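You operate a simulated robot arm through the tools that you are given. There is no shell and no other tool.

You run a simulated robot arm. Do the job below in one go: nothing can be reset, and whatever is moved stays where it is left.

JOB
Put the carton labelled "couplers" from the middle pine shelf on the bed of the pine frame and the carton marked "rings" on the white table. Fetch the red square carton and set it on the silver mirror square. Stack the carton labelled "lemon" from the top of the long plywood bench on top of the carton labelled "pecan". Take the green round brush on the white table and put it away on the low steel shelf. Take the carton labelled "damson" from the table with the small mirror and put it on top of the cork sanding block. Put the carton that says "apricot" from the table with the small mirror on top of the blue oblong box and the carton labelled "almond" on the plywood table with the foil panel. Stack the carton marked "bushes" from the table with the pine rail on top of the carton labelled "medlar". Put the carton marked "sleeves" from the table with the pine rail on the cream low tray. The order is free. Set down upright: carton, red square carton, brick.
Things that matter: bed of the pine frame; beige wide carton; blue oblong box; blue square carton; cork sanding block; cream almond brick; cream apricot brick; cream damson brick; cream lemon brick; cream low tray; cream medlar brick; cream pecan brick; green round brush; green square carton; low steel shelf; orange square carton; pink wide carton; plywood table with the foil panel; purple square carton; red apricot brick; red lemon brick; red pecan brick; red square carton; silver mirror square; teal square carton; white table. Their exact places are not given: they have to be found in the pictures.

Only the result counts: the job must be done as asked and must still hold three seconds after the hand-in. Knocking over, shifting, dropping, spilling or breaking anything else fails it.

ROBOT AND FRAMES
A 7-joint arm with a two-finger parallel gripper on a trunk, on a base that drives. Base frame: it is fixed to the floor where the robot stands at the start and does not move with it; the origin is under the middle of the robot, x ahead of it, y to its left, z up; the surface under the hand at the start is at about z = 1190. Lengths are in mm, angles in rad, forces in N, time in s.
Its first joint turns from -2.897 to 2.897 rad. Places, roughly: bed of the pine frame (29x20 cm) [-3920, -920, 820]; beige wide carton, teal square carton [-3250, 1000, 750]; blue oblong box [-2250, 1000, 750]; blue square carton, orange square carton, pink wid [750, 0, 750]; cork sanding block (6x9x7 cm) [-2500, 900, 800]; cream almond brick, cream apricot brick, cream pec [-2250, 750, 750]; cream damson brick, red lemon brick [-2000, 1000, 750]; cream lemon brick, purple square carton, red pecan [500, 1750, 750]; cream low tray (15x15x7 cm) [-3500, 900, 800]; cream medlar brick, green square carton, red apric [-3000, 750, 750]; green round brush (4x4x10 cm) [400, 4200, 900]; low steel shelf (18x15 cm) [-4640, -880, 400]; plywood table with the foil panel [-6000, -900, 800]; silver mirror square (10x10x2 cm) [700, 3500, 800]; white table [600, 4500, 800]. Payload 3.43 kg.
The TCP is the grasp point between the finger pads, 30 mm short of the fingertips. In the tool frame z runs along the fingers and y along their closing line. The gripper opens to 94 mm. The fingers are 28 mm wide and 10 mm thick; the gripper's body (50 by 96 mm) begins 55 mm behind the TCP.
Orientation is that of the tool frame in the base frame, as a unit quaternion [x, y, z, w]. With the fingers straight down and closing along the base's y, the tool's x points along the base's -x, its y along +y and its z along -z.

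CONTROLS
- The arm moves only by the tool nudge_tool. Its argument "steps" is a list of rows, each an object of numbers (a shift or turn left out is 0, a gripper value left out holds the last): "wx", "wy", "wz": the turn, a rotation vector about the base's x, y, z in degrees; "x", "y", "z": the shift along the base's x, y, z in mm; "claw": the finger opening in mm, from 0 to 94. In form: [{"wx": .., "wy": .., "wz": .., "x": .., "y": .., "z": .., "claw": ..}, ...]. A call has 1 to 20 rows; each row shifts and turns the commanded pose from where the row before left it. A row lasts 0.2 s, in which the tool goes at most 50 mm and 0.15 rad; a call with a longer step from one row to the next is refused whole, and so is a gripper value outside its range. A pose out of reach is approached as far as the arm can. The call stops where the force on the tool passes 40 N (or 10 N more than at its start, if that is more) or the arm is blocked; 0.2 s more then pass. The fingers move at their own pace (about 45 mm/s each) and stop on an object; they squeeze with about 31 N. The grip force told is the motor's: it shows also when the fingers shut on nothing. Time passes only in rows, and 0.2 s behind the last, so rows that do not move let the fingers close. It gives the time, the measured TCP pose, the force on the tool (base axes), the opening and the grip force at its end, in the units of the frame above (readings bear some noise), with the torque about the TCP (base axes, N m) and any sound that the robot's microphone picked up.
- Cameras (640 x 400 px; columns grow to the right, rows downward): "scene" is now at [516, 133.4, 1482.7]; the picture's right is [-0.63, -0.78, 0.00], its down [-0.41, 0.33, -0.85] and it looks along [0.66, -0.53, -0.53] (base axes); focal length 214 px, centre (320, 200). "wrist" rides on the gripper at [76, 14, -103] in the tool frame; the picture's right is [-0.18, 0.98, 0.00], its down [-0.75, -0.14, -0.64] and it looks along [-0.63, -0.12, 0.77] (tool axes); focal length 243 px, centre (320, 200).
- grab_frame(camera): a new picture of that camera. It takes no simulated time.
- slide_trunk(by): slides the trunk up (or, below 0, down) by that many mm; the arm and the scene camera ride with it, the base frame stays. It gives what a move gives, with no picture.
- steer(legs): drives the robot by 1 to 6 legs, each [ahead, left, turn to the left] in mm, mm and rad, along the robot's own axes; the way and the turn of a leg run together, so that a leg with both is an arc; at most 1500 mm and 3.142 rad a leg. The arm and the cameras ride along, it lands a little off, and it stops where it bumps. It gives what a move gives.
- turn_head(pan, tilt): turns the head with the scene camera to pan (to the left, within 1.798 rad either way) and tilt (down, from -0.506 to 1.204), counted from straight ahead of the robot. It gives what a move gives.
- measure_at(camera, pixels): for up to 12 pixels [column, row] of the newest picture of that camera ("zoom" is the newest enlarged one), the place [x, y, z] in the base frame of the surface seen there, good to about 2 mm, but the place of the scene camera against the robot may be out by one fixed shift of up to 12 mm in any direction. It takes no simulated time.
- inspect(camera, box): a new picture of the part [left, top, right, bottom] of that camera's present view, enlarged. It takes no simulated time.
- job_done(): hands the job in; it is judged then, once.

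Leave the gripper open and the arm clear of the work at the hand-in unless told otherwise.

The tools are called after ">>>" as a command line: name --argument value ..., lists and objects as JSON in quotes. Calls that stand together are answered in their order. nudge_tool: Moves the arm, as the interface text tells. Its arguments: {"type":"object","properties":{"steps":{"type":"array","items":{"type":"object","properties":{"wx":{"type":"number"},"wy":{"type":"number"},"wz":{"type":"number"},"x":{"type":"number"},"y":{"type":"number"},"z":{"type":"number"},"claw":{"type":"number"}}}}},"required":["steps"]} The other tools are called the same way: slide_trunk (by) slides the trunk up or down; steer (legs) drives the base; turn_head (pan, tilt) turns the head that bears the scene camera; grab_frame (camera) takes a picture; measure_at (camera, pixels) gives the place of the surface under pixels of a picture; inspect (camera, box) takes an enlarged picture of a part of a camera's view; job_done () hands the job in.

At the start:

```text
time: 0.0
position: [653.3, -57.6, 1488.5]
tool_rot: [0.0, 1.0, 0.0, 0.0]
wrist_force: [-0.3, -0.1, -0.1]
wrist_torque: [0.0, 0.0, -0.03]
opening: 94.2
grip_force: 0.1
trunk travel left (down, up): [-525.0, 85.0]
robot x, y, heading: [3.5, 1.5, -0.001]
head pan, tilt: [-0.677, 0.555]
```

scene: 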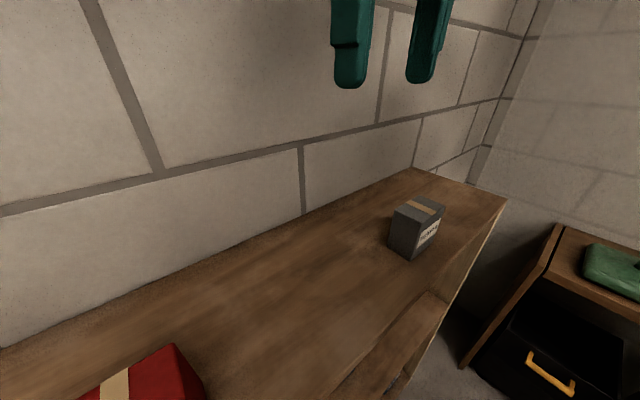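
wrist: 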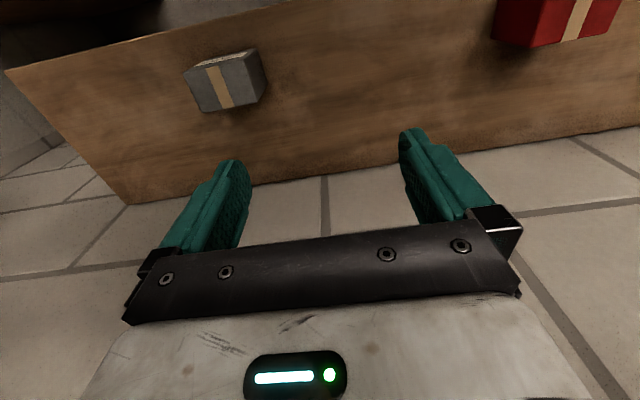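

I see a shelf ahead with a grey carton (about 417,228) and a red carton at the lower left (about 145,380). I'll look around with the head first, starting straight ahead.

>>> turn_head --pan 0 --tilt 0.6

>>> grab_frame --camera "scene"

```text
time: 1.1
position: [652.7, -57.9, 1488.0]
tool_rot: [0.0, 1.0, 0.0, 0.0]
wrist_force: [-0.2, -0.8, 0.4]
wrist_torque: [-0.02, 0.0, 0.01]
opening: 94.0
grip_force: 0.0
trunk travel left (down, up): [-525.0, 85.0]
robot x, y, heading: [1.2, -0.4, 0.0]
head pan, tilt: [0.0, 0.6]
```

```text
taken
```

scene: 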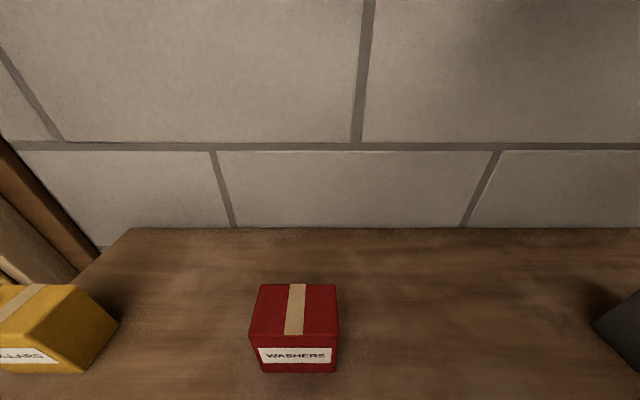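

Straight ahead the top of a shelf with a red "WASHERS" carton (295,328), a yellow one (50,330) and the grey one at right. I'll tilt down to see the shelf's lower tiers.

>>> turn_head --pan 0.0 --tilt 1.15

>>> grab_frame --camera "scene"

>>> turn_head --pan 0.9 --tilt 0.6

>>> grab_frame --camera "scene"

>>> turn_head --pan 1.75 --tilt 0.4

>>> grab_frame --camera "scene"

>>> turn_head --pan -1.0 --tilt 0.6

>>> grab_frame --camera "scene"

>>> turn_head --pan -1.75 --tilt 0.4

>>> grab_frame --camera "scene"

```text
time: 2.0
position: [654.2, -57.9, 1488.5]
tool_rot: [0.0, 1.0, 0.0, -0.001]
wrist_force: [-0.6, 0.6, -0.8]
wrist_torque: [-0.01, 0.01, -0.03]
opening: 93.9
grip_force: 0.0
trunk travel left (down, up): [-525.0, 85.0]
robot x, y, heading: [-1.6, -0.0, -0.006]
head pan, tilt: [0.0, 1.15]
```

```text
taken
```

scene: 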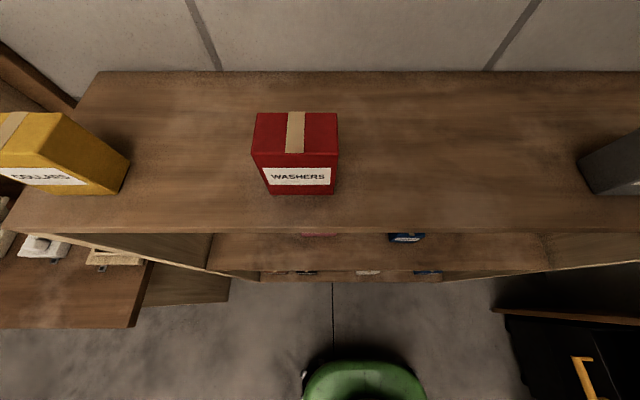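

```text
time: 3.2
position: [652.3, -56.9, 1488.6]
tool_rot: [0.0, 1.0, 0.0, 0.001]
wrist_force: [0.5, -0.3, 0.1]
wrist_torque: [-0.01, -0.02, 0.05]
opening: 94.2
grip_force: 0.1
trunk travel left (down, up): [-525.0, 85.0]
robot x, y, heading: [-2.0, 0.3, -0.004]
head pan, tilt: [0.901, 0.6]
```

```text
taken
```

scene: 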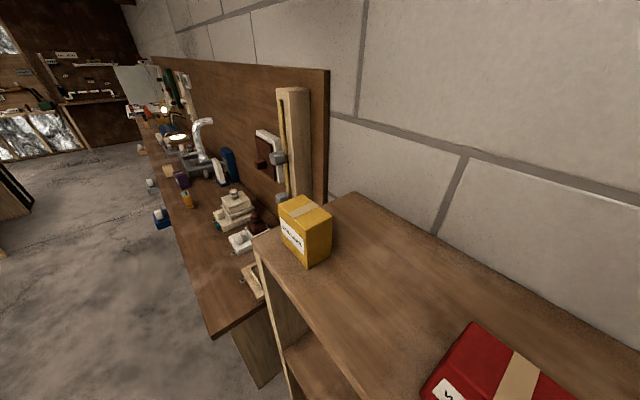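

```text
time: 4.4
position: [653.2, -57.9, 1488.9]
tool_rot: [0.0, 1.0, 0.0, -0.001]
wrist_force: [-0.6, -0.6, 0.0]
wrist_torque: [0.0, 0.02, 0.01]
opening: 94.0
grip_force: 0.0
trunk travel left (down, up): [-525.0, 85.0]
robot x, y, heading: [-3.0, 2.1, -0.0]
head pan, tilt: [1.751, 0.4]
```

```text
taken
```

scene: 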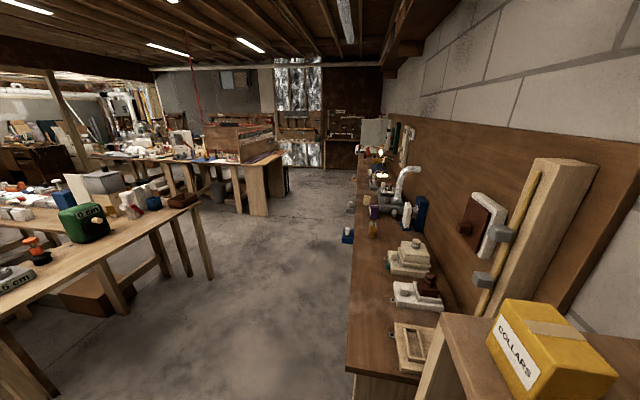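

```text
time: 6.8
position: [652.8, -58.0, 1488.1]
tool_rot: [0.0, 1.0, 0.0, 0.0]
wrist_force: [0.5, -0.1, 1.0]
wrist_torque: [0.01, -0.01, 0.0]
opening: 93.8
grip_force: 0.2
trunk travel left (down, up): [-525.0, 85.0]
robot x, y, heading: [-0.7, 4.4, -0.0]
head pan, tilt: [-1.0, 0.6]
```

```text
taken
```

scene: 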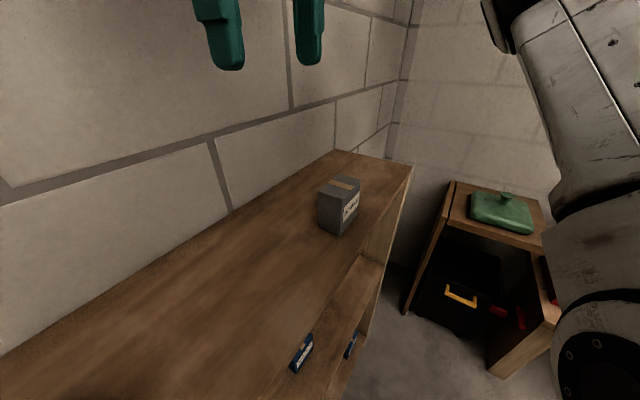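

```text
time: 7.9
position: [652.2, -57.4, 1487.6]
tool_rot: [0.0, 1.0, 0.0, 0.001]
wrist_force: [0.4, 0.3, -0.3]
wrist_torque: [0.01, -0.02, -0.01]
opening: 93.7
grip_force: 0.1
trunk travel left (down, up): [-525.0, 85.0]
robot x, y, heading: [-2.4, -3.8, -0.005]
head pan, tilt: [-1.751, 0.4]
```

```text
taken
```

scene: 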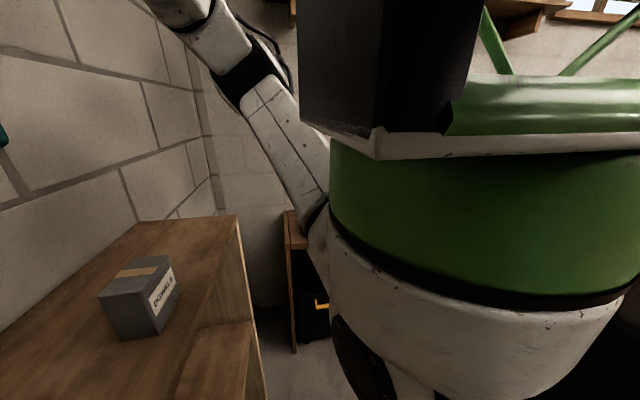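

The robot stands in a workshop: a shelf ahead, a workbench to the left, tables behind. I'll go back to looking ahead and down and measure the shelf's edges and the cartons.

>>> turn_head --pan 0.0 --tilt 1.15

>>> grab_frame --camera "scene"

>>> measure_at --camera "scene" --pixels '[[256, 116], [335, 116], [270, 195], [333, 195], [320, 230], [320, 73], [15, 230], [405, 238], [320, 300], [380, 390], [110, 255], [330, 250]]'

>>> inspect --camera "scene" --box '[200, 220, 560, 300]'

```text
time: 9.7
position: [654.1, -58.0, 1489.0]
tool_rot: [0.0, 1.0, 0.0, 0.0]
wrist_force: [0.0, -0.8, 1.1]
wrist_torque: [0.0, 0.0, 0.03]
opening: 94.0
grip_force: 0.0
trunk travel left (down, up): [-525.0, 85.0]
robot x, y, heading: [-0.7, -1.1, 0.001]
head pan, tilt: [0.0, 1.15]
```

```text
taken
```

scene: 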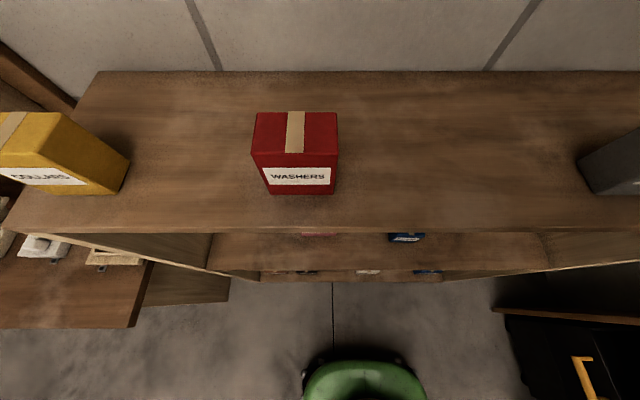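

```text
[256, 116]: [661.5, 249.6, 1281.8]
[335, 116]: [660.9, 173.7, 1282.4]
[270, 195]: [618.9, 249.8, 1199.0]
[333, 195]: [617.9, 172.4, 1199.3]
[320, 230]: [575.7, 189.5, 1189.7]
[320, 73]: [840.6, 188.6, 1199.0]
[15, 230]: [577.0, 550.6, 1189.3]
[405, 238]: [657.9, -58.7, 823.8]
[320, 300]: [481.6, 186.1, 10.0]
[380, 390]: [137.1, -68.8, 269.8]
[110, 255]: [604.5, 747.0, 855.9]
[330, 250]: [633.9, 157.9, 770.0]
```

```text
1.78 times, centred on (380, 260) of scene
```

zoom: 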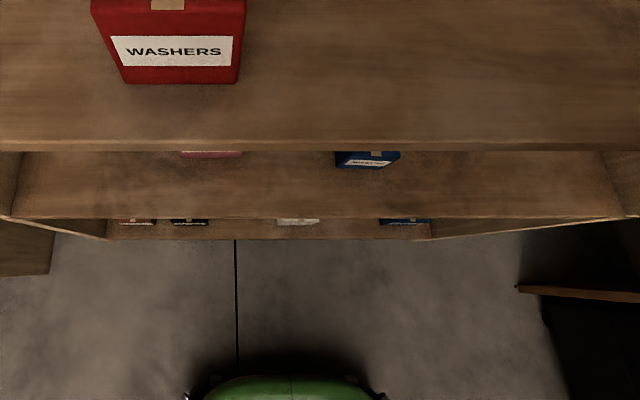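

The shelf top is at z≈1190 with front edge x≈576; the middle tier is at z≈770. I'll back off 450 mm so that I can lower the trunk and look into the middle tier.

>>> steer --legs '[[-450, 0, 0]]'

>>> slide_trunk --by -400

>>> turn_head --pan 0 --tilt 0.45

>>> grab_frame --camera "scene"

```text
time: 12.4
position: [204.8, -58.4, 1487.7]
tool_rot: [0.0, 1.0, 0.0, 0.0]
wrist_force: [0.1, 0.0, -0.6]
wrist_torque: [-0.01, 0.02, 0.04]
opening: 94.1
grip_force: 0.1
trunk travel left (down, up): [-525.0, 85.0]
robot x, y, heading: [-446.9, 2.9, -0.001]
head pan, tilt: [0.0, 1.15]
```

```text
time: 16.2
position: [205.7, -58.5, 1088.0]
tool_rot: [0.0, 1.0, 0.0, 0.0]
wrist_force: [-1.2, 0.5, -0.4]
wrist_torque: [0.03, -0.02, -0.01]
opening: 94.2
grip_force: 0.1
trunk travel left (down, up): [-125.0, 485.0]
robot x, y, heading: [-447.4, 2.7, -0.001]
head pan, tilt: [0.0, 1.15]
```

```text
time: 17.3
position: [204.2, -58.0, 1088.1]
tool_rot: [0.001, 1.0, 0.0, 0.0]
wrist_force: [0.8, 0.4, -0.6]
wrist_torque: [0.01, -0.03, -0.02]
opening: 93.9
grip_force: 0.0
trunk travel left (down, up): [-125.0, 485.0]
robot x, y, heading: [-448.8, 2.8, -0.002]
head pan, tilt: [0.0, 0.45]
```

```text
taken
```

scene: 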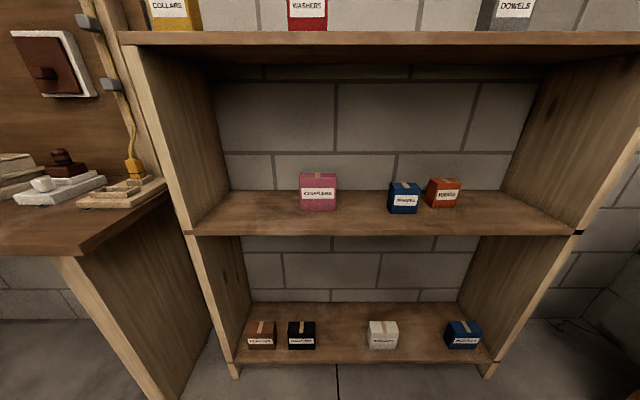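

I now see the whole shelf. I'll enlarge the middle tier (pink at 318,192; blue at 404,198; orange at 443,193) and the low tier to read the labels.

>>> inspect --camera "scene" --box '[280, 160, 480, 225]'

>>> inspect --camera "scene" --box '[230, 300, 500, 365]'

>>> inspect --camera "scene" --box '[0, 0, 200, 240]'

>>> measure_at --camera "scene" --pixels '[[301, 209], [335, 209], [301, 176], [335, 176], [391, 213], [415, 213], [430, 207], [456, 207], [195, 230], [560, 232], [235, 195], [505, 195]]'

```text
3.20 times, centred on (380, 192) of scene
```

zoom: 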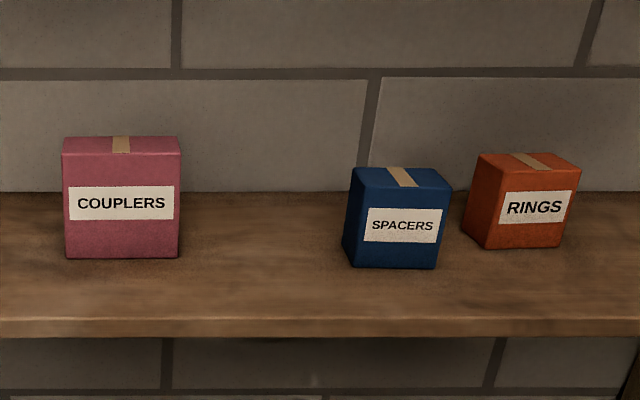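

```text
2.37 times, centred on (365, 332) of scene
```

zoom: 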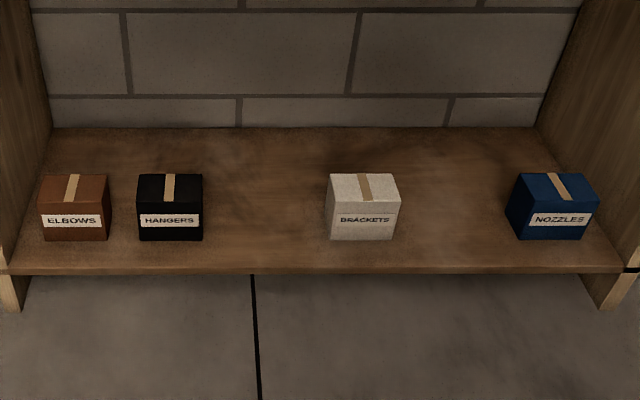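

```text
1.67 times, centred on (100, 120) of scene
```

zoom: 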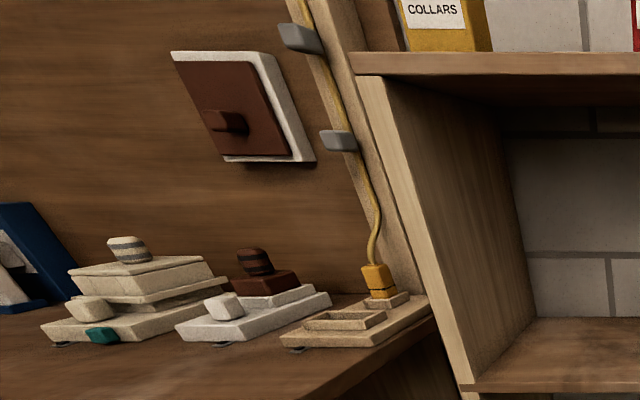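

```text
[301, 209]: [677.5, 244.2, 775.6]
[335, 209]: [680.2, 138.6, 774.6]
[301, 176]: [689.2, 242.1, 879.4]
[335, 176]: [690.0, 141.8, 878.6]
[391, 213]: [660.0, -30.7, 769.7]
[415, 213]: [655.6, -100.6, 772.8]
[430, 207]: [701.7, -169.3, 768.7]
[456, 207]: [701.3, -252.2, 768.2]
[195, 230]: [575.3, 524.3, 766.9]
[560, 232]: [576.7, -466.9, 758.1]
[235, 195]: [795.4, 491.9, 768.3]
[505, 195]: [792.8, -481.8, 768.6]
```

Middle tier: "COUPLERS" is pink and about 105 mm wide (too wide for the 94 mm gripper across its front, so it must be gripped front-to-back); "RINGS" is orange; "SPACERS" is blue between them. Before grasping I'll raise the trunk and turn left to survey the rest of the room.

>>> slide_trunk --by 400

>>> turn_head --pan 1.79 --tilt 0.35

>>> grab_frame --camera "scene"

>>> measure_at --camera "scene" --pixels '[[210, 278], [130, 290], [80, 230], [150, 195], [270, 215], [250, 150], [360, 370], [360, 240], [360, 180], [20, 210], [300, 350], [150, 350]]'

```text
time: 21.1
position: [206.9, -58.0, 1488.7]
tool_rot: [0.001, 1.0, 0.0, 0.0]
wrist_force: [0.1, 0.0, -0.1]
wrist_torque: [0.0, 0.01, 0.0]
opening: 93.8
grip_force: 0.1
trunk travel left (down, up): [-525.0, 85.0]
robot x, y, heading: [-445.9, -3.5, 0.002]
head pan, tilt: [0.0, 0.45]
```

```text
time: 22.9
position: [206.8, -59.2, 1488.8]
tool_rot: [0.001, 1.0, 0.0, 0.0]
wrist_force: [0.3, 0.1, -0.3]
wrist_torque: [0.01, 0.01, -0.02]
opening: 94.1
grip_force: 0.1
trunk travel left (down, up): [-525.0, 85.0]
robot x, y, heading: [-446.6, 0.5, -0.002]
head pan, tilt: [1.791, 0.351]
```

```text
taken
```

scene: 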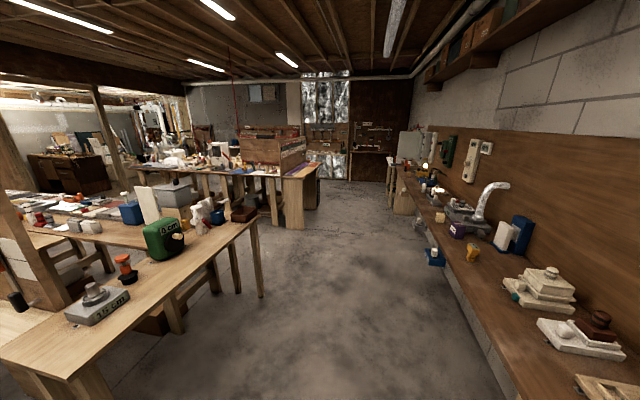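

```text
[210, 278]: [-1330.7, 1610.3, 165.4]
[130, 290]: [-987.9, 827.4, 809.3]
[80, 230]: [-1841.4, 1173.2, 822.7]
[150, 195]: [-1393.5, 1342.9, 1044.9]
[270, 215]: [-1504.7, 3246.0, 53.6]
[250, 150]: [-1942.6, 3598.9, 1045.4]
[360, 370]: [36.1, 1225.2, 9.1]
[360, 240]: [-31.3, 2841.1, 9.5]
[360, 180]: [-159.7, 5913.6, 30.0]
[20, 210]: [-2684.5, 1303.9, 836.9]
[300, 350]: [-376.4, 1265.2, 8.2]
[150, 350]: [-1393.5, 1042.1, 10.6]
```

A wide view of the workshop. I'll enlarge several regions to identify things: the bench on the right, the near table on the left, and the far end.

>>> inspect --camera "scene" --box '[380, 120, 560, 270]'

>>> inspect --camera "scene" --box '[0, 140, 260, 330]'

>>> inspect --camera "scene" --box '[120, 100, 340, 230]'

>>> inspect --camera "scene" --box '[380, 130, 480, 200]'

```text
2.67 times, centred on (470, 195) of scene
```

zoom: 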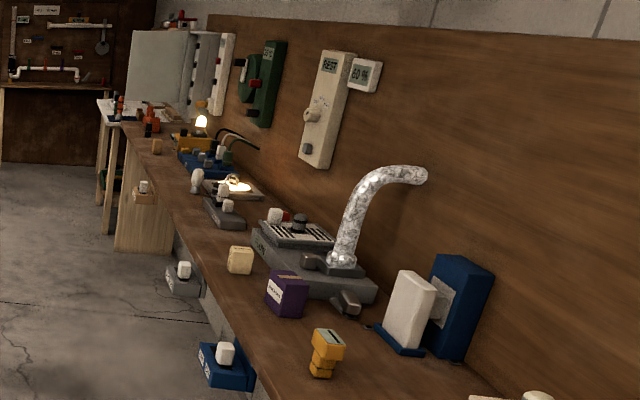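

```text
2.11 times, centred on (130, 235) of scene
```

zoom: 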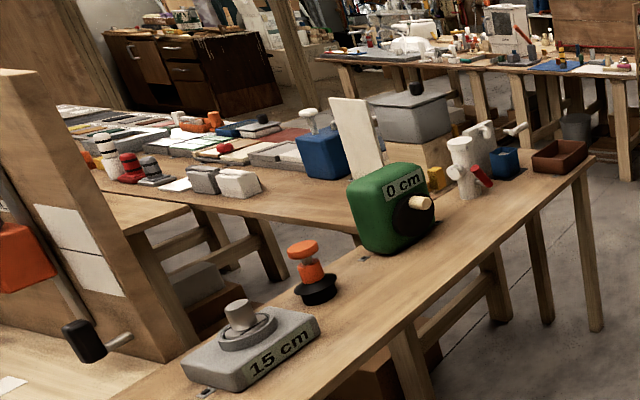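

```text
2.91 times, centred on (230, 165) of scene
```

zoom: 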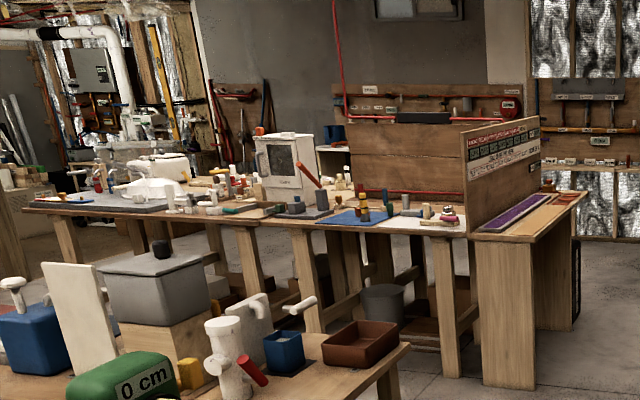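

```text
5.71 times, centred on (430, 165) of scene
```

zoom: 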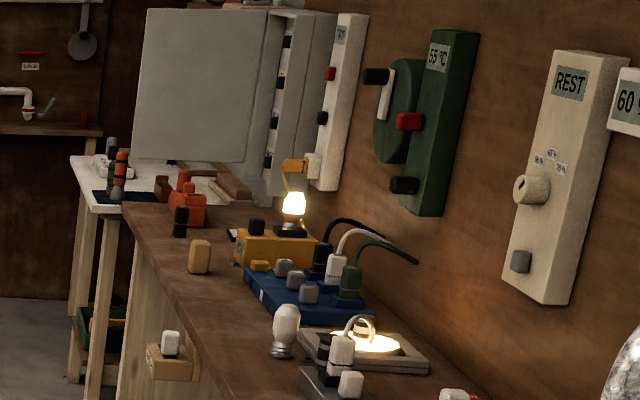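

I'll start with the red "WASHERS" carton on the top shelf (the only red square carton in that cluster). I drive back in so that the hand sits above it, then use the wrist camera.

>>> steer --legs '[[380, 262, 0]]'

>>> grab_frame --camera "wrist"

>>> turn_head --pan 0 --tilt 0.9

>>> grab_frame --camera "scene"

```text
time: 25.7
position: [585.7, 199.3, 1488.6]
tool_rot: [0.001, 1.0, 0.0, 0.0]
wrist_force: [-0.3, 0.0, -0.3]
wrist_torque: [-0.02, -0.01, 0.01]
opening: 94.1
grip_force: 0.0
trunk travel left (down, up): [-525.0, 85.0]
robot x, y, heading: [-69.9, 256.5, -0.003]
head pan, tilt: [1.791, 0.351]
```

```text
taken
```

wrist: 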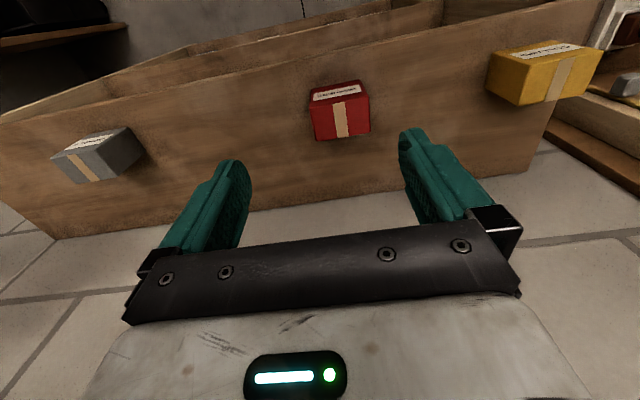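

```text
time: 27.5
position: [584.4, 198.8, 1488.3]
tool_rot: [0.001, 1.0, 0.0, 0.0]
wrist_force: [-0.2, 0.8, 0.0]
wrist_torque: [-0.02, 0.01, -0.02]
opening: 94.0
grip_force: 0.1
trunk travel left (down, up): [-525.0, 85.0]
robot x, y, heading: [-67.0, 259.3, -0.005]
head pan, tilt: [0.0, 0.901]
```

```text
taken
```

scene: 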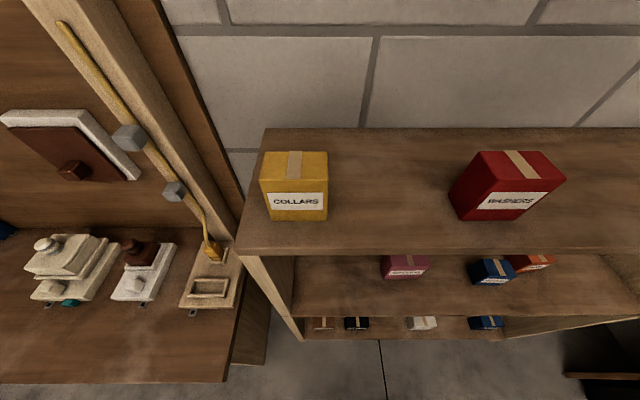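

The wrist picture shows the red carton at (340,112) (picture's right is +y, up is toward the robot). I'll enlarge and measure its corners.

>>> inspect --camera "wrist" --box '[280, 60, 400, 160]'

>>> inspect --camera "scene" --box '[430, 130, 590, 240]'

```text
4.00 times, centred on (340, 110) of wrist
```

zoom: 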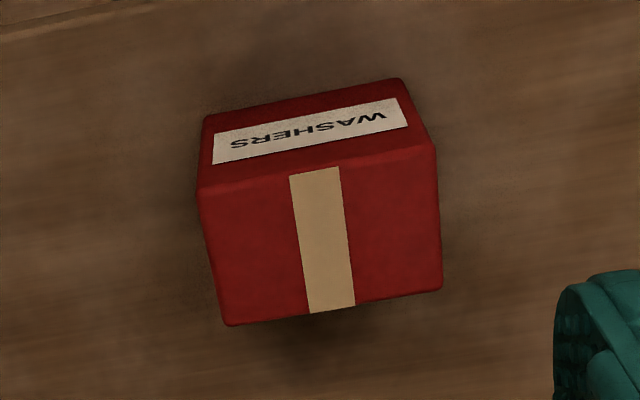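

```text
3.64 times, centred on (510, 185) of scene
```

zoom: 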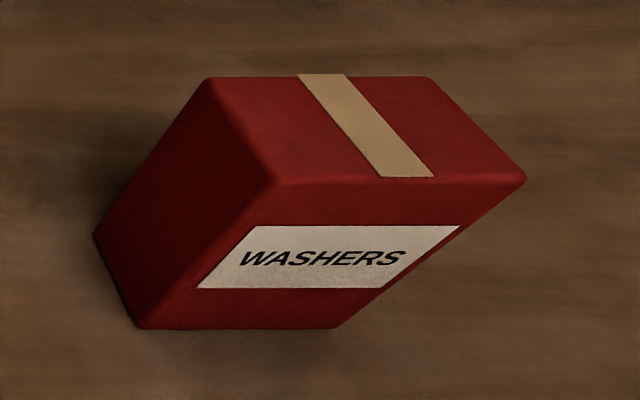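

I'll measure the top-face corners in both cameras to get the carton's place and the scene camera's fixed shift.

>>> measure_at --camera "wrist" --pixels '[[313, 109], [366, 99.5], [318, 138], [368, 131], [340, 120], [336, 90], [313, 92], [359, 82.5]]'

>>> measure_at --camera "zoom" --pixels '[[280, 175], [515, 173], [212, 84], [430, 84], [350, 130], [330, 250], [145, 322], [335, 322]]'

```text
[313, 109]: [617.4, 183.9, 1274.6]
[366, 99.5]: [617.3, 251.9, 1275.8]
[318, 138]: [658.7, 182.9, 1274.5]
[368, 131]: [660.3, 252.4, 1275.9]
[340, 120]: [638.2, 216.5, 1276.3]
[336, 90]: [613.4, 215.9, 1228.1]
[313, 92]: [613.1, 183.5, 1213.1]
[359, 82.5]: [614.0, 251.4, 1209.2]
```

```text
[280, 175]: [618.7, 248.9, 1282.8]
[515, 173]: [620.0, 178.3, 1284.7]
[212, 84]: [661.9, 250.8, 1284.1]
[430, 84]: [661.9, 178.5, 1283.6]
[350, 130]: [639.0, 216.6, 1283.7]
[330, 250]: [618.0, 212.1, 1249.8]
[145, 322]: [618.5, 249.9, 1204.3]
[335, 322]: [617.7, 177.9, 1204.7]
```

Wrist camera says the red carton is x 613–662, y 181–254, top z≈1276; the scene camera reads about (+3,−3,+8) off. I move above it and come down with the fingers astride it along y.

>>> nudge_tool --steps '[{"x": 27, "y": 9}, {"x": 26.5, "y": 9.5}, {"z": -40}, {"z": -40}, {"z": -40}]'

>>> grab_frame --camera "wrist"

```text
time: 28.7
position: [638.5, 217.5, 1368.3]
tool_rot: [0.002, 1.0, 0.0, 0.0]
wrist_force: [-0.5, 0.1, 0.6]
wrist_torque: [-0.02, -0.01, 0.0]
opening: 94.2
grip_force: 0.2
trunk travel left (down, up): [-525.0, 85.0]
robot x, y, heading: [-63.9, 257.4, -0.0]
head pan, tilt: [0.0, 0.901]
```

```text
taken
```

wrist: 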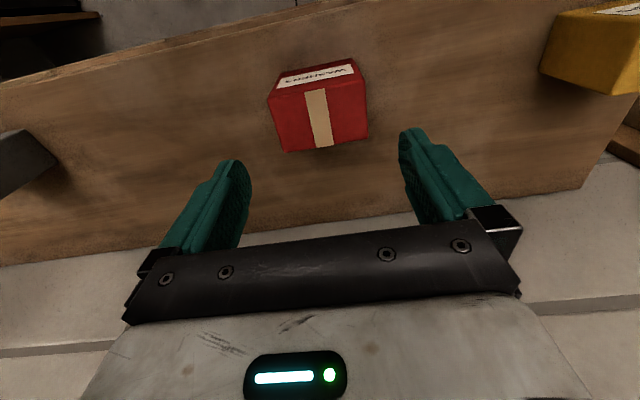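

The carton lies between the fingers' directions (272–367, 75–150). I measure it again from closer before going down.

>>> measure_at --camera "wrist" --pixels '[[274, 100], [362, 84], [286, 148], [365, 136], [320, 115], [278, 120], [363, 110], [320, 180]]'

```text
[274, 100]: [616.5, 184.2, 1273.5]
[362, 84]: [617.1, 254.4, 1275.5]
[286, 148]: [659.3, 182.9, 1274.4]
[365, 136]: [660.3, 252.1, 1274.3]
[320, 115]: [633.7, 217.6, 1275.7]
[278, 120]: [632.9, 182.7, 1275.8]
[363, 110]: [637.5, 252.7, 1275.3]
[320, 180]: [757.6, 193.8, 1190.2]
```

Shelf is at z=1190, carton top 1275, centre y≈218. I descend to TCP z≈1240 and close.

>>> nudge_tool --steps '[{"z": -40}, {"z": -40}, {"z": -30}, {"z": -18}, {"claw": 60}, {"claw": 40}, {"claw": 40}, {"claw": 40}, {"claw": 40}]'

```text
time: 30.7
position: [637.7, 216.9, 1240.3]
tool_rot: [0.002, 1.0, 0.0, -0.001]
wrist_force: [0.1, 1.1, 0.3]
wrist_torque: [0.02, -0.02, 0.02]
opening: 81.9
grip_force: 30.9
trunk travel left (down, up): [-525.0, 85.0]
robot x, y, heading: [-67.3, 257.0, -0.005]
head pan, tilt: [0.0, 0.901]
```

Gripped (opening ≈82, grip 31 N). I lift and check.

>>> nudge_tool --steps '[{"claw": 40}, {"z": 30}, {"z": 40}, {"z": 40}, {"z": 40}]'

>>> grab_frame --camera "wrist"

```text
time: 31.9
position: [640.2, 218.2, 1390.0]
tool_rot: [0.002, 1.0, 0.0, -0.001]
wrist_force: [0.0, -0.1, -1.2]
wrist_torque: [-0.01, 0.02, -0.02]
opening: 81.8
grip_force: 31.0
trunk travel left (down, up): [-525.0, 85.0]
robot x, y, heading: [-66.9, 256.0, -0.008]
head pan, tilt: [0.0, 0.901]
```

```text
taken
```

wrist: 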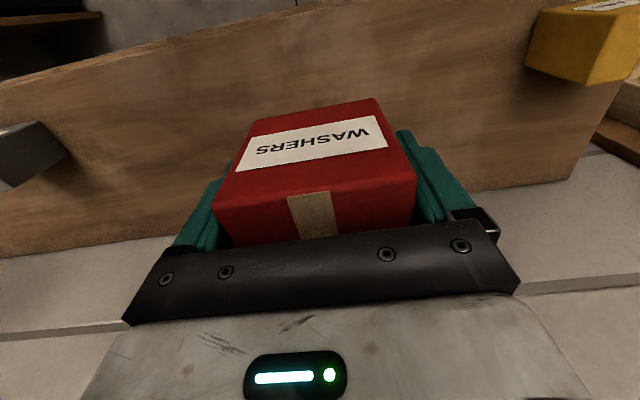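

The red carton is held. I back off and look left along the bench to plan the drive to the mirror square near [700, 3500].

>>> steer --legs '[[-350, 0, 0]]'

>>> turn_head --pan 1.2 --tilt 0.4

>>> grab_frame --camera "scene"

>>> measure_at --camera "scene" --pixels '[[330, 330], [250, 230], [200, 180], [160, 300], [280, 380], [80, 200], [200, 160], [170, 150]]'

```text
time: 34.1
position: [284.5, 222.6, 1389.8]
tool_rot: [0.0, 1.0, 0.0, 0.0]
wrist_force: [0.2, 0.2, -2.1]
wrist_torque: [0.0, 0.02, 0.0]
opening: 81.7
grip_force: 31.8
trunk travel left (down, up): [-525.0, 85.0]
robot x, y, heading: [-420.5, 260.7, -0.005]
head pan, tilt: [0.0, 0.901]
```

```text
time: 35.5
position: [285.4, 223.5, 1388.9]
tool_rot: [0.0, 1.0, 0.001, 0.0]
wrist_force: [0.5, 0.0, -1.4]
wrist_torque: [0.0, 0.01, 0.03]
opening: 82.0
grip_force: 31.6
trunk travel left (down, up): [-525.0, 85.0]
robot x, y, heading: [-422.4, 261.4, 0.001]
head pan, tilt: [1.201, 0.4]
```

```text
taken
```

scene: 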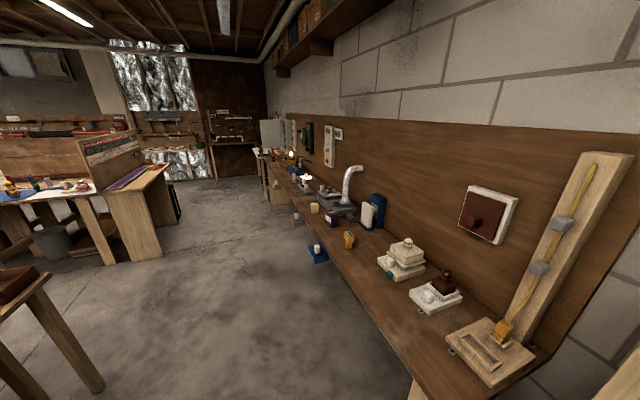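

```text
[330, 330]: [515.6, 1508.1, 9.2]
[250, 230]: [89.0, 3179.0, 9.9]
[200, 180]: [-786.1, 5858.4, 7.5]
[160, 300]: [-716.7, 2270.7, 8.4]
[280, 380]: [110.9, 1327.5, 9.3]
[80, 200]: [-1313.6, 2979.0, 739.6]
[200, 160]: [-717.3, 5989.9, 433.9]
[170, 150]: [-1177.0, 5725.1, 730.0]
```

I measure the bench's front edge and the items protruding from it (blue block at (318,253), etc.).

>>> measure_at --camera "scene" --pixels '[[405, 385], [365, 320], [330, 262], [318, 255], [296, 217], [300, 195], [270, 165], [333, 220], [314, 207], [349, 240], [290, 180], [50, 280]]'

>>> inspect --camera "scene" --box '[250, 120, 400, 270]'

```text
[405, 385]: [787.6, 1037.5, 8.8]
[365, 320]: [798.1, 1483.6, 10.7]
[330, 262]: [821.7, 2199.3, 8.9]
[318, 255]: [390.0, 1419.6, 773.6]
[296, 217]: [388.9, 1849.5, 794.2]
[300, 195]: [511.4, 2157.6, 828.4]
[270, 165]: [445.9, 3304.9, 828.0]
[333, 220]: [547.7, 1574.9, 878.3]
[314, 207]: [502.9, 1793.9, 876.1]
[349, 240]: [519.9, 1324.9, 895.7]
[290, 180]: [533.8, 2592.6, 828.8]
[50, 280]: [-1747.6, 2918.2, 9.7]
```

```text
2.67 times, centred on (325, 195) of scene
```

zoom: 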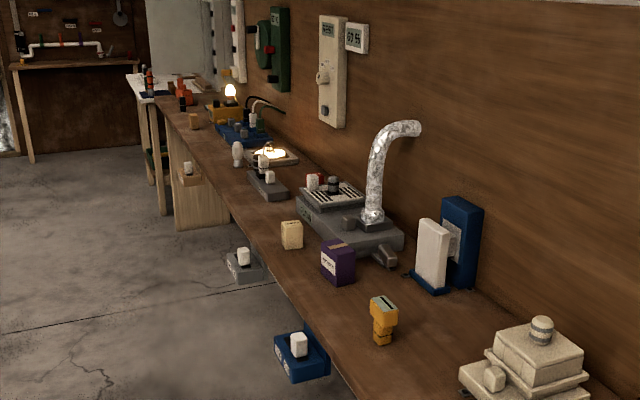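

The bench top is at z≈820 with its front edge beyond x≈390, so strafing left at x≈−420 with the hand at x≈285 is clear. I strafe 2700 mm and look.

>>> steer --legs '[[0, 1400, 0], [0, 1300, 0]]'

>>> turn_head --pan 0.4 --tilt 0.6

>>> grab_frame --camera "scene"

```text
time: 48.6
position: [278.1, 2916.3, 1389.8]
tool_rot: [0.001, 1.0, 0.0, 0.0]
wrist_force: [0.2, -0.2, -1.5]
wrist_torque: [0.0, -0.02, 0.02]
opening: 81.7
grip_force: 30.9
trunk travel left (down, up): [-525.0, 85.0]
robot x, y, heading: [-426.4, 2954.9, -0.007]
head pan, tilt: [1.201, 0.4]
```

```text
time: 49.8
position: [278.2, 2917.1, 1391.1]
tool_rot: [0.001, 1.0, 0.0, 0.0]
wrist_force: [-0.2, 1.3, -0.8]
wrist_torque: [0.0, 0.02, 0.01]
opening: 81.8
grip_force: 30.7
trunk travel left (down, up): [-525.0, 85.0]
robot x, y, heading: [-431.2, 2956.5, -0.003]
head pan, tilt: [0.4, 0.6]
```

```text
taken
```

scene: 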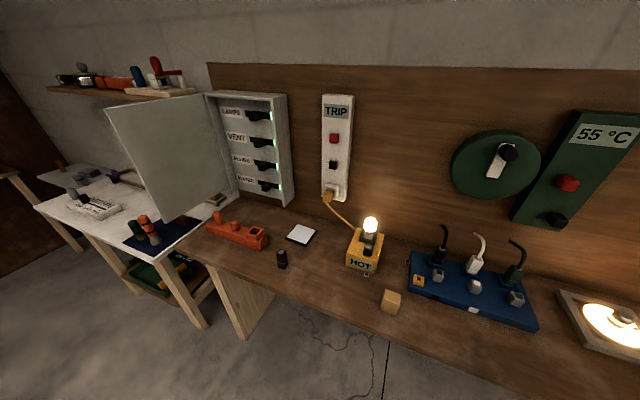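

The silver mirror square is at (301,234) on the bench, with a black peg at (282,259), an orange block at (237,235) and a lamp box at (363,250) around it. I'll enlarge and measure.

>>> inspect --camera "scene" --box '[190, 180, 420, 320]'

>>> measure_at --camera "scene" --pixels '[[300, 225], [286, 238], [305, 244], [316, 231], [301, 234], [282, 250], [282, 268], [250, 250], [350, 270], [340, 190], [205, 210], [135, 105]]'

```text
2.78 times, centred on (305, 250) of scene
```

zoom: 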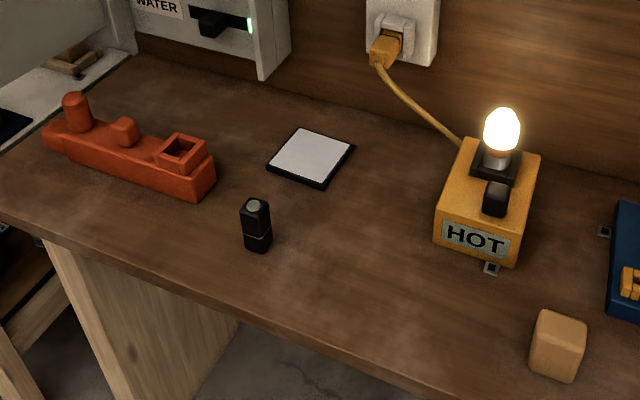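

```text
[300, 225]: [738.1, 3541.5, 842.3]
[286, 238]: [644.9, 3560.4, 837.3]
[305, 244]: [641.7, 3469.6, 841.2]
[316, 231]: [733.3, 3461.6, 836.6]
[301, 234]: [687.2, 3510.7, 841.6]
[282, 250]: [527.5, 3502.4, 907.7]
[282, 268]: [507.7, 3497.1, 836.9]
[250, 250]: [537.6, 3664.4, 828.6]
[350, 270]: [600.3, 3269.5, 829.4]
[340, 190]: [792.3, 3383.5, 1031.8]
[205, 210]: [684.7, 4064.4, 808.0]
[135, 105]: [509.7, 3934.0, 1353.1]
```

Mirror centre ≈(689,3510), top z≈833 after the shift. I drive closer: ahead 270 and left 370, keeping the hand high, then check with the wrist camera.

>>> steer --legs '[[0, 400, 0], [250, 0, 0]]'

>>> grab_frame --camera "wrist"

>>> grab_frame --camera "scene"

```text
time: 53.7
position: [532.9, 3318.5, 1389.5]
tool_rot: [0.003, 1.0, 0.0, 0.001]
wrist_force: [-0.3, -0.1, -1.6]
wrist_torque: [-0.01, 0.01, -0.01]
opening: 81.7
grip_force: 31.0
trunk travel left (down, up): [-525.0, 85.0]
robot x, y, heading: [-173.4, 3359.6, -0.007]
head pan, tilt: [0.4, 0.6]
```

```text
taken
```

wrist: 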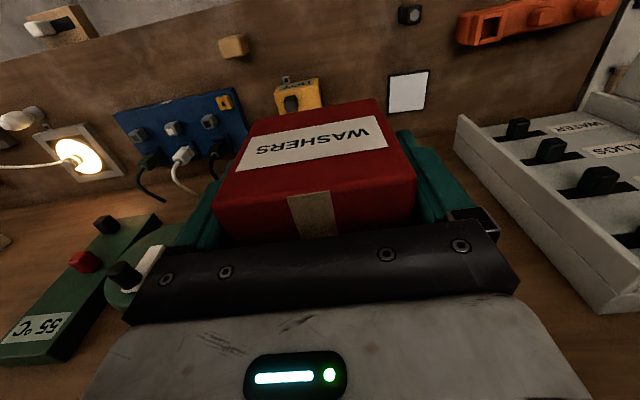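

```text
taken
```

scene: 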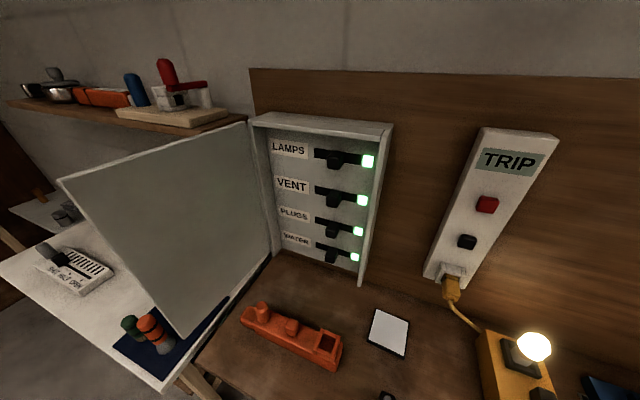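

I measure the mirror square's corners in the wrist picture (around 408,91).

>>> inspect --camera "wrist" --box '[340, 40, 480, 140]'

>>> measure_at --camera "wrist" --pixels '[[392, 77], [427, 72], [390, 111], [424, 106], [408, 91], [410, 25], [465, 43], [450, 120], [300, 80], [440, 90]]'

```text
4.00 times, centred on (410, 90) of wrist
```

zoom: 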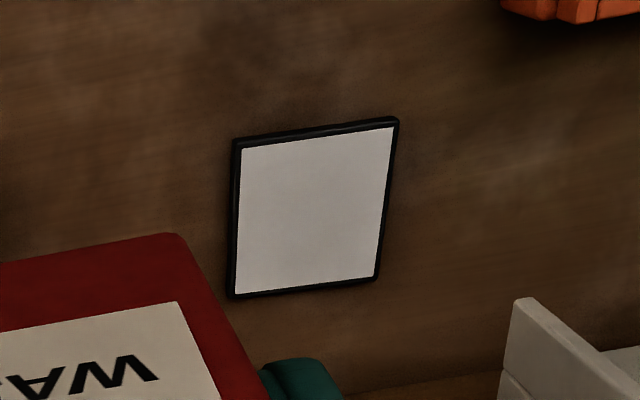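

```text
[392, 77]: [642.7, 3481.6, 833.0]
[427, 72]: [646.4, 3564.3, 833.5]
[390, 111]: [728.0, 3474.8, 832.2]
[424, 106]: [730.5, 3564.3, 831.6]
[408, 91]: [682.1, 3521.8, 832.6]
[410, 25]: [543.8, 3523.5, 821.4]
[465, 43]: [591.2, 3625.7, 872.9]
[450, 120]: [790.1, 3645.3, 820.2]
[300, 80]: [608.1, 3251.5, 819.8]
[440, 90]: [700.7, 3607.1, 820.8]
```

Wrist camera gives the mirror centre (687,3521), top z≈832.5. I move the hand above it at this height first (clear of the lamp), then lower the trunk.

>>> nudge_tool --steps '[{"x": 25.7, "y": 33.7}, {"x": 25.7, "y": 33.7}, {"x": 25.7, "y": 33.7}, {"x": 25.7, "y": 33.7}, {"x": 25.7, "y": 33.7}, {"x": 25.6, "y": 34}]'

>>> slide_trunk --by -380

>>> grab_frame --camera "wrist"

>>> turn_head --pan 0.2 --tilt 0.6

>>> grab_frame --camera "scene"

```text
time: 55.1
position: [689.7, 3518.9, 1390.9]
tool_rot: [0.002, 1.0, 0.0, 0.0]
wrist_force: [-0.3, -1.1, -1.1]
wrist_torque: [0.04, -0.02, 0.0]
opening: 82.2
grip_force: 30.9
trunk travel left (down, up): [-525.0, 85.0]
robot x, y, heading: [-178.4, 3360.1, -0.003]
head pan, tilt: [0.4, 0.6]
```

```text
time: 58.8
position: [688.1, 3518.3, 1009.8]
tool_rot: [0.003, 1.0, 0.0, 0.0]
wrist_force: [-0.7, 0.5, -2.5]
wrist_torque: [-0.03, 0.03, 0.01]
opening: 82.1
grip_force: 31.3
trunk travel left (down, up): [-145.0, 465.0]
robot x, y, heading: [-176.6, 3358.5, -0.003]
head pan, tilt: [0.4, 0.6]
```

```text
taken
```

wrist: 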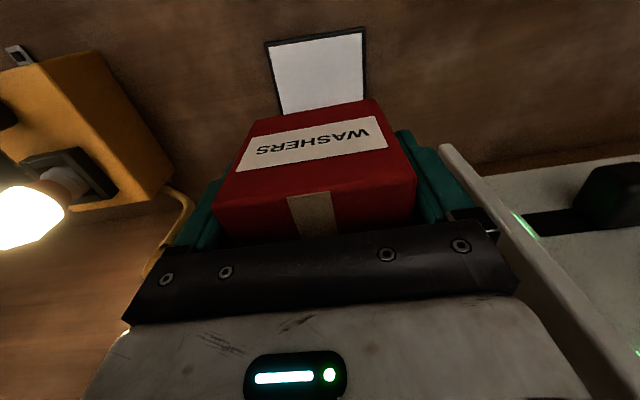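

```text
time: 59.5
position: [688.6, 3517.8, 1009.9]
tool_rot: [0.003, 1.0, -0.001, 0.001]
wrist_force: [-0.1, 0.2, -1.2]
wrist_torque: [0.01, -0.02, 0.01]
opening: 81.7
grip_force: 31.4
trunk travel left (down, up): [-145.0, 465.0]
robot x, y, heading: [-175.7, 3357.8, -0.001]
head pan, tilt: [0.201, 0.6]
```

```text
taken
```

scene: 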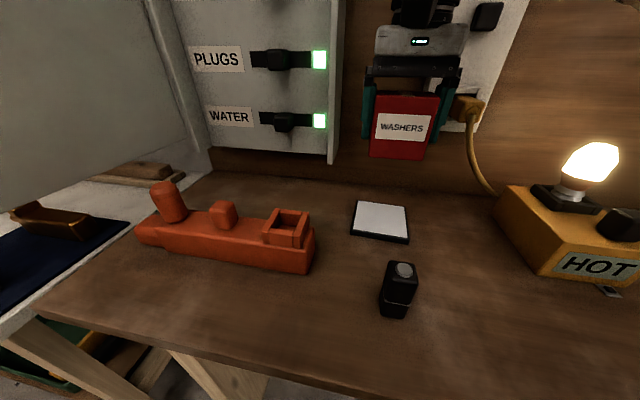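

The carton hangs above the mirror, close to a cable and plug on the wall (scene 468,110; wrist 180,230). I measure those and the mirror again before descending.

>>> measure_at --camera "wrist" --pixels '[[270, 46], [362, 30], [364, 90], [282, 108], [180, 205], [165, 245], [500, 230], [150, 200], [315, 60], [460, 170]]'

>>> measure_at --camera "scene" --pixels '[[466, 108], [472, 100], [470, 130], [378, 202], [355, 230], [408, 238], [372, 155], [425, 158], [362, 110], [335, 150], [490, 60], [478, 170]]'

```text
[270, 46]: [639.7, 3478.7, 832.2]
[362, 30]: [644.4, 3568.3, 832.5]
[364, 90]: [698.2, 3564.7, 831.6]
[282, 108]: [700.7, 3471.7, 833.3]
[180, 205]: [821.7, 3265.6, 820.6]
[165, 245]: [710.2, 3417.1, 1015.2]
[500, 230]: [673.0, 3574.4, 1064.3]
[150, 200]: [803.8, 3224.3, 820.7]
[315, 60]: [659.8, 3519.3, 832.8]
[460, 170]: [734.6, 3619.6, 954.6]
```

```text
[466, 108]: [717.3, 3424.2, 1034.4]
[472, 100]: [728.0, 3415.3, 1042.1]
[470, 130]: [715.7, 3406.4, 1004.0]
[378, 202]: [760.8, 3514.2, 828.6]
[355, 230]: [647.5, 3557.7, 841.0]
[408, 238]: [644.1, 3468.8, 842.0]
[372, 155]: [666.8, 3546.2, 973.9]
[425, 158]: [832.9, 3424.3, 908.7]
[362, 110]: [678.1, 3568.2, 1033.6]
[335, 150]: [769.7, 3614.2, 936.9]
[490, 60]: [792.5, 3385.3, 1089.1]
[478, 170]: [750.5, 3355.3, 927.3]
```

Plug front is at y≈3424, the gripper body's near side at y≈3470 – clear. TCP (688,3518) matches the mirror centre (688,3520). I descend to just above contact.

>>> nudge_tool --steps '[{"z": -30}, {"z": -30}, {"z": -30}, {"z": -20}, {"z": -8}]'

```text
time: 60.7
position: [687.6, 3518.5, 892.8]
tool_rot: [0.002, 1.0, 0.0, 0.0]
wrist_force: [0.4, -0.3, -2.0]
wrist_torque: [0.01, -0.03, 0.02]
opening: 82.0
grip_force: 30.6
trunk travel left (down, up): [-145.0, 465.0]
robot x, y, heading: [-171.4, 3359.8, -0.007]
head pan, tilt: [0.201, 0.6]
```

>>> nudge_tool --steps '[{"z": -4}, {"z": -3}, {"z": -2}, {"z": -1}]'

>>> grab_frame --camera "scene"

```text
time: 61.7
position: [689.1, 3519.7, 882.2]
tool_rot: [0.003, 1.0, 0.0, 0.0]
wrist_force: [0.8, 0.0, -0.9]
wrist_torque: [0.0, 0.03, 0.0]
opening: 82.1
grip_force: 31.4
trunk travel left (down, up): [-145.0, 465.0]
robot x, y, heading: [-177.8, 3355.5, -0.012]
head pan, tilt: [0.201, 0.6]
```

```text
taken
```

scene: 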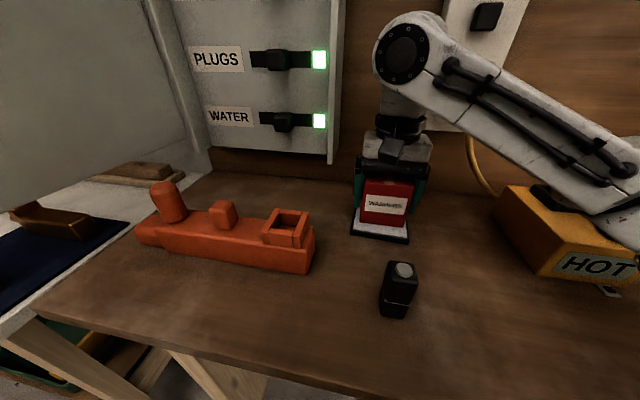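

The carton is about at the mirror, but the forearm passes low near the "HOT" lamp box. I'll check that closely before going on.

>>> inspect --camera "scene" --box '[440, 80, 640, 320]'

>>> measure_at --camera "scene" --pixels '[[540, 100], [560, 180], [620, 210], [600, 130], [520, 215], [600, 250], [580, 205], [545, 190], [636, 235], [410, 50], [382, 225], [360, 210]]'

>>> grab_frame --camera "wrist"

```text
1.67 times, centred on (540, 200) of scene
```

zoom: 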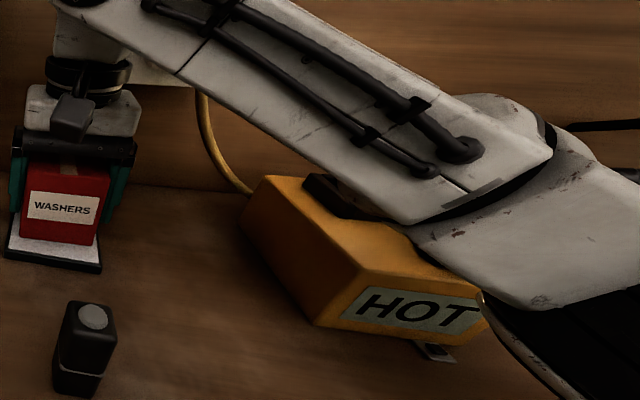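

```text
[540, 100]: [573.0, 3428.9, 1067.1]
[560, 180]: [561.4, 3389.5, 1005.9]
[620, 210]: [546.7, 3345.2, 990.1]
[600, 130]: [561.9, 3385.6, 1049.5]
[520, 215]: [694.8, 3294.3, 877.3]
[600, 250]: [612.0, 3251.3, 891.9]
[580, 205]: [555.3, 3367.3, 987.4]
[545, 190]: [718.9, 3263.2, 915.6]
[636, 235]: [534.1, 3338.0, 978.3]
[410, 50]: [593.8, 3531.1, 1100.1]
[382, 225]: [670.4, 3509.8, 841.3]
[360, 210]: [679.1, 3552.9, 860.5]
```

```text
taken
```

wrist: 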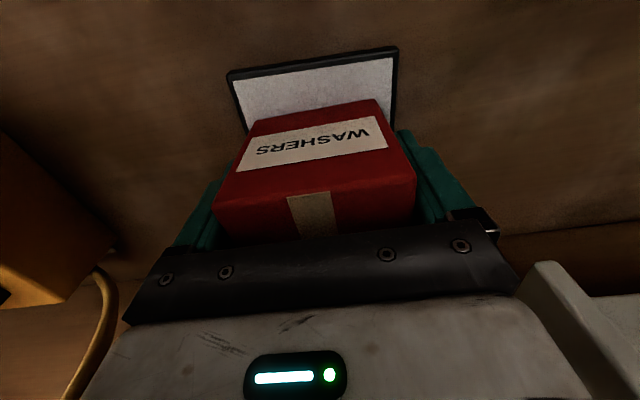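

The forearm (x≈550, y≥3330) is clear of the lamp box (y≤3290). The carton is about at the mirror surface; I lower by a hair until the force shows contact.

>>> nudge_tool --steps '[{"z": -1}, {"z": -1}, {}]'

```text
time: 62.5
position: [688.8, 3518.1, 881.3]
tool_rot: [0.002, 1.0, 0.001, 0.001]
wrist_force: [3.0, 0.1, 16.9]
wrist_torque: [-0.12, 0.05, 0.0]
opening: 81.8
grip_force: 30.8
trunk travel left (down, up): [-145.0, 465.0]
robot x, y, heading: [-180.4, 3358.5, -0.004]
head pan, tilt: [0.201, 0.6]
```

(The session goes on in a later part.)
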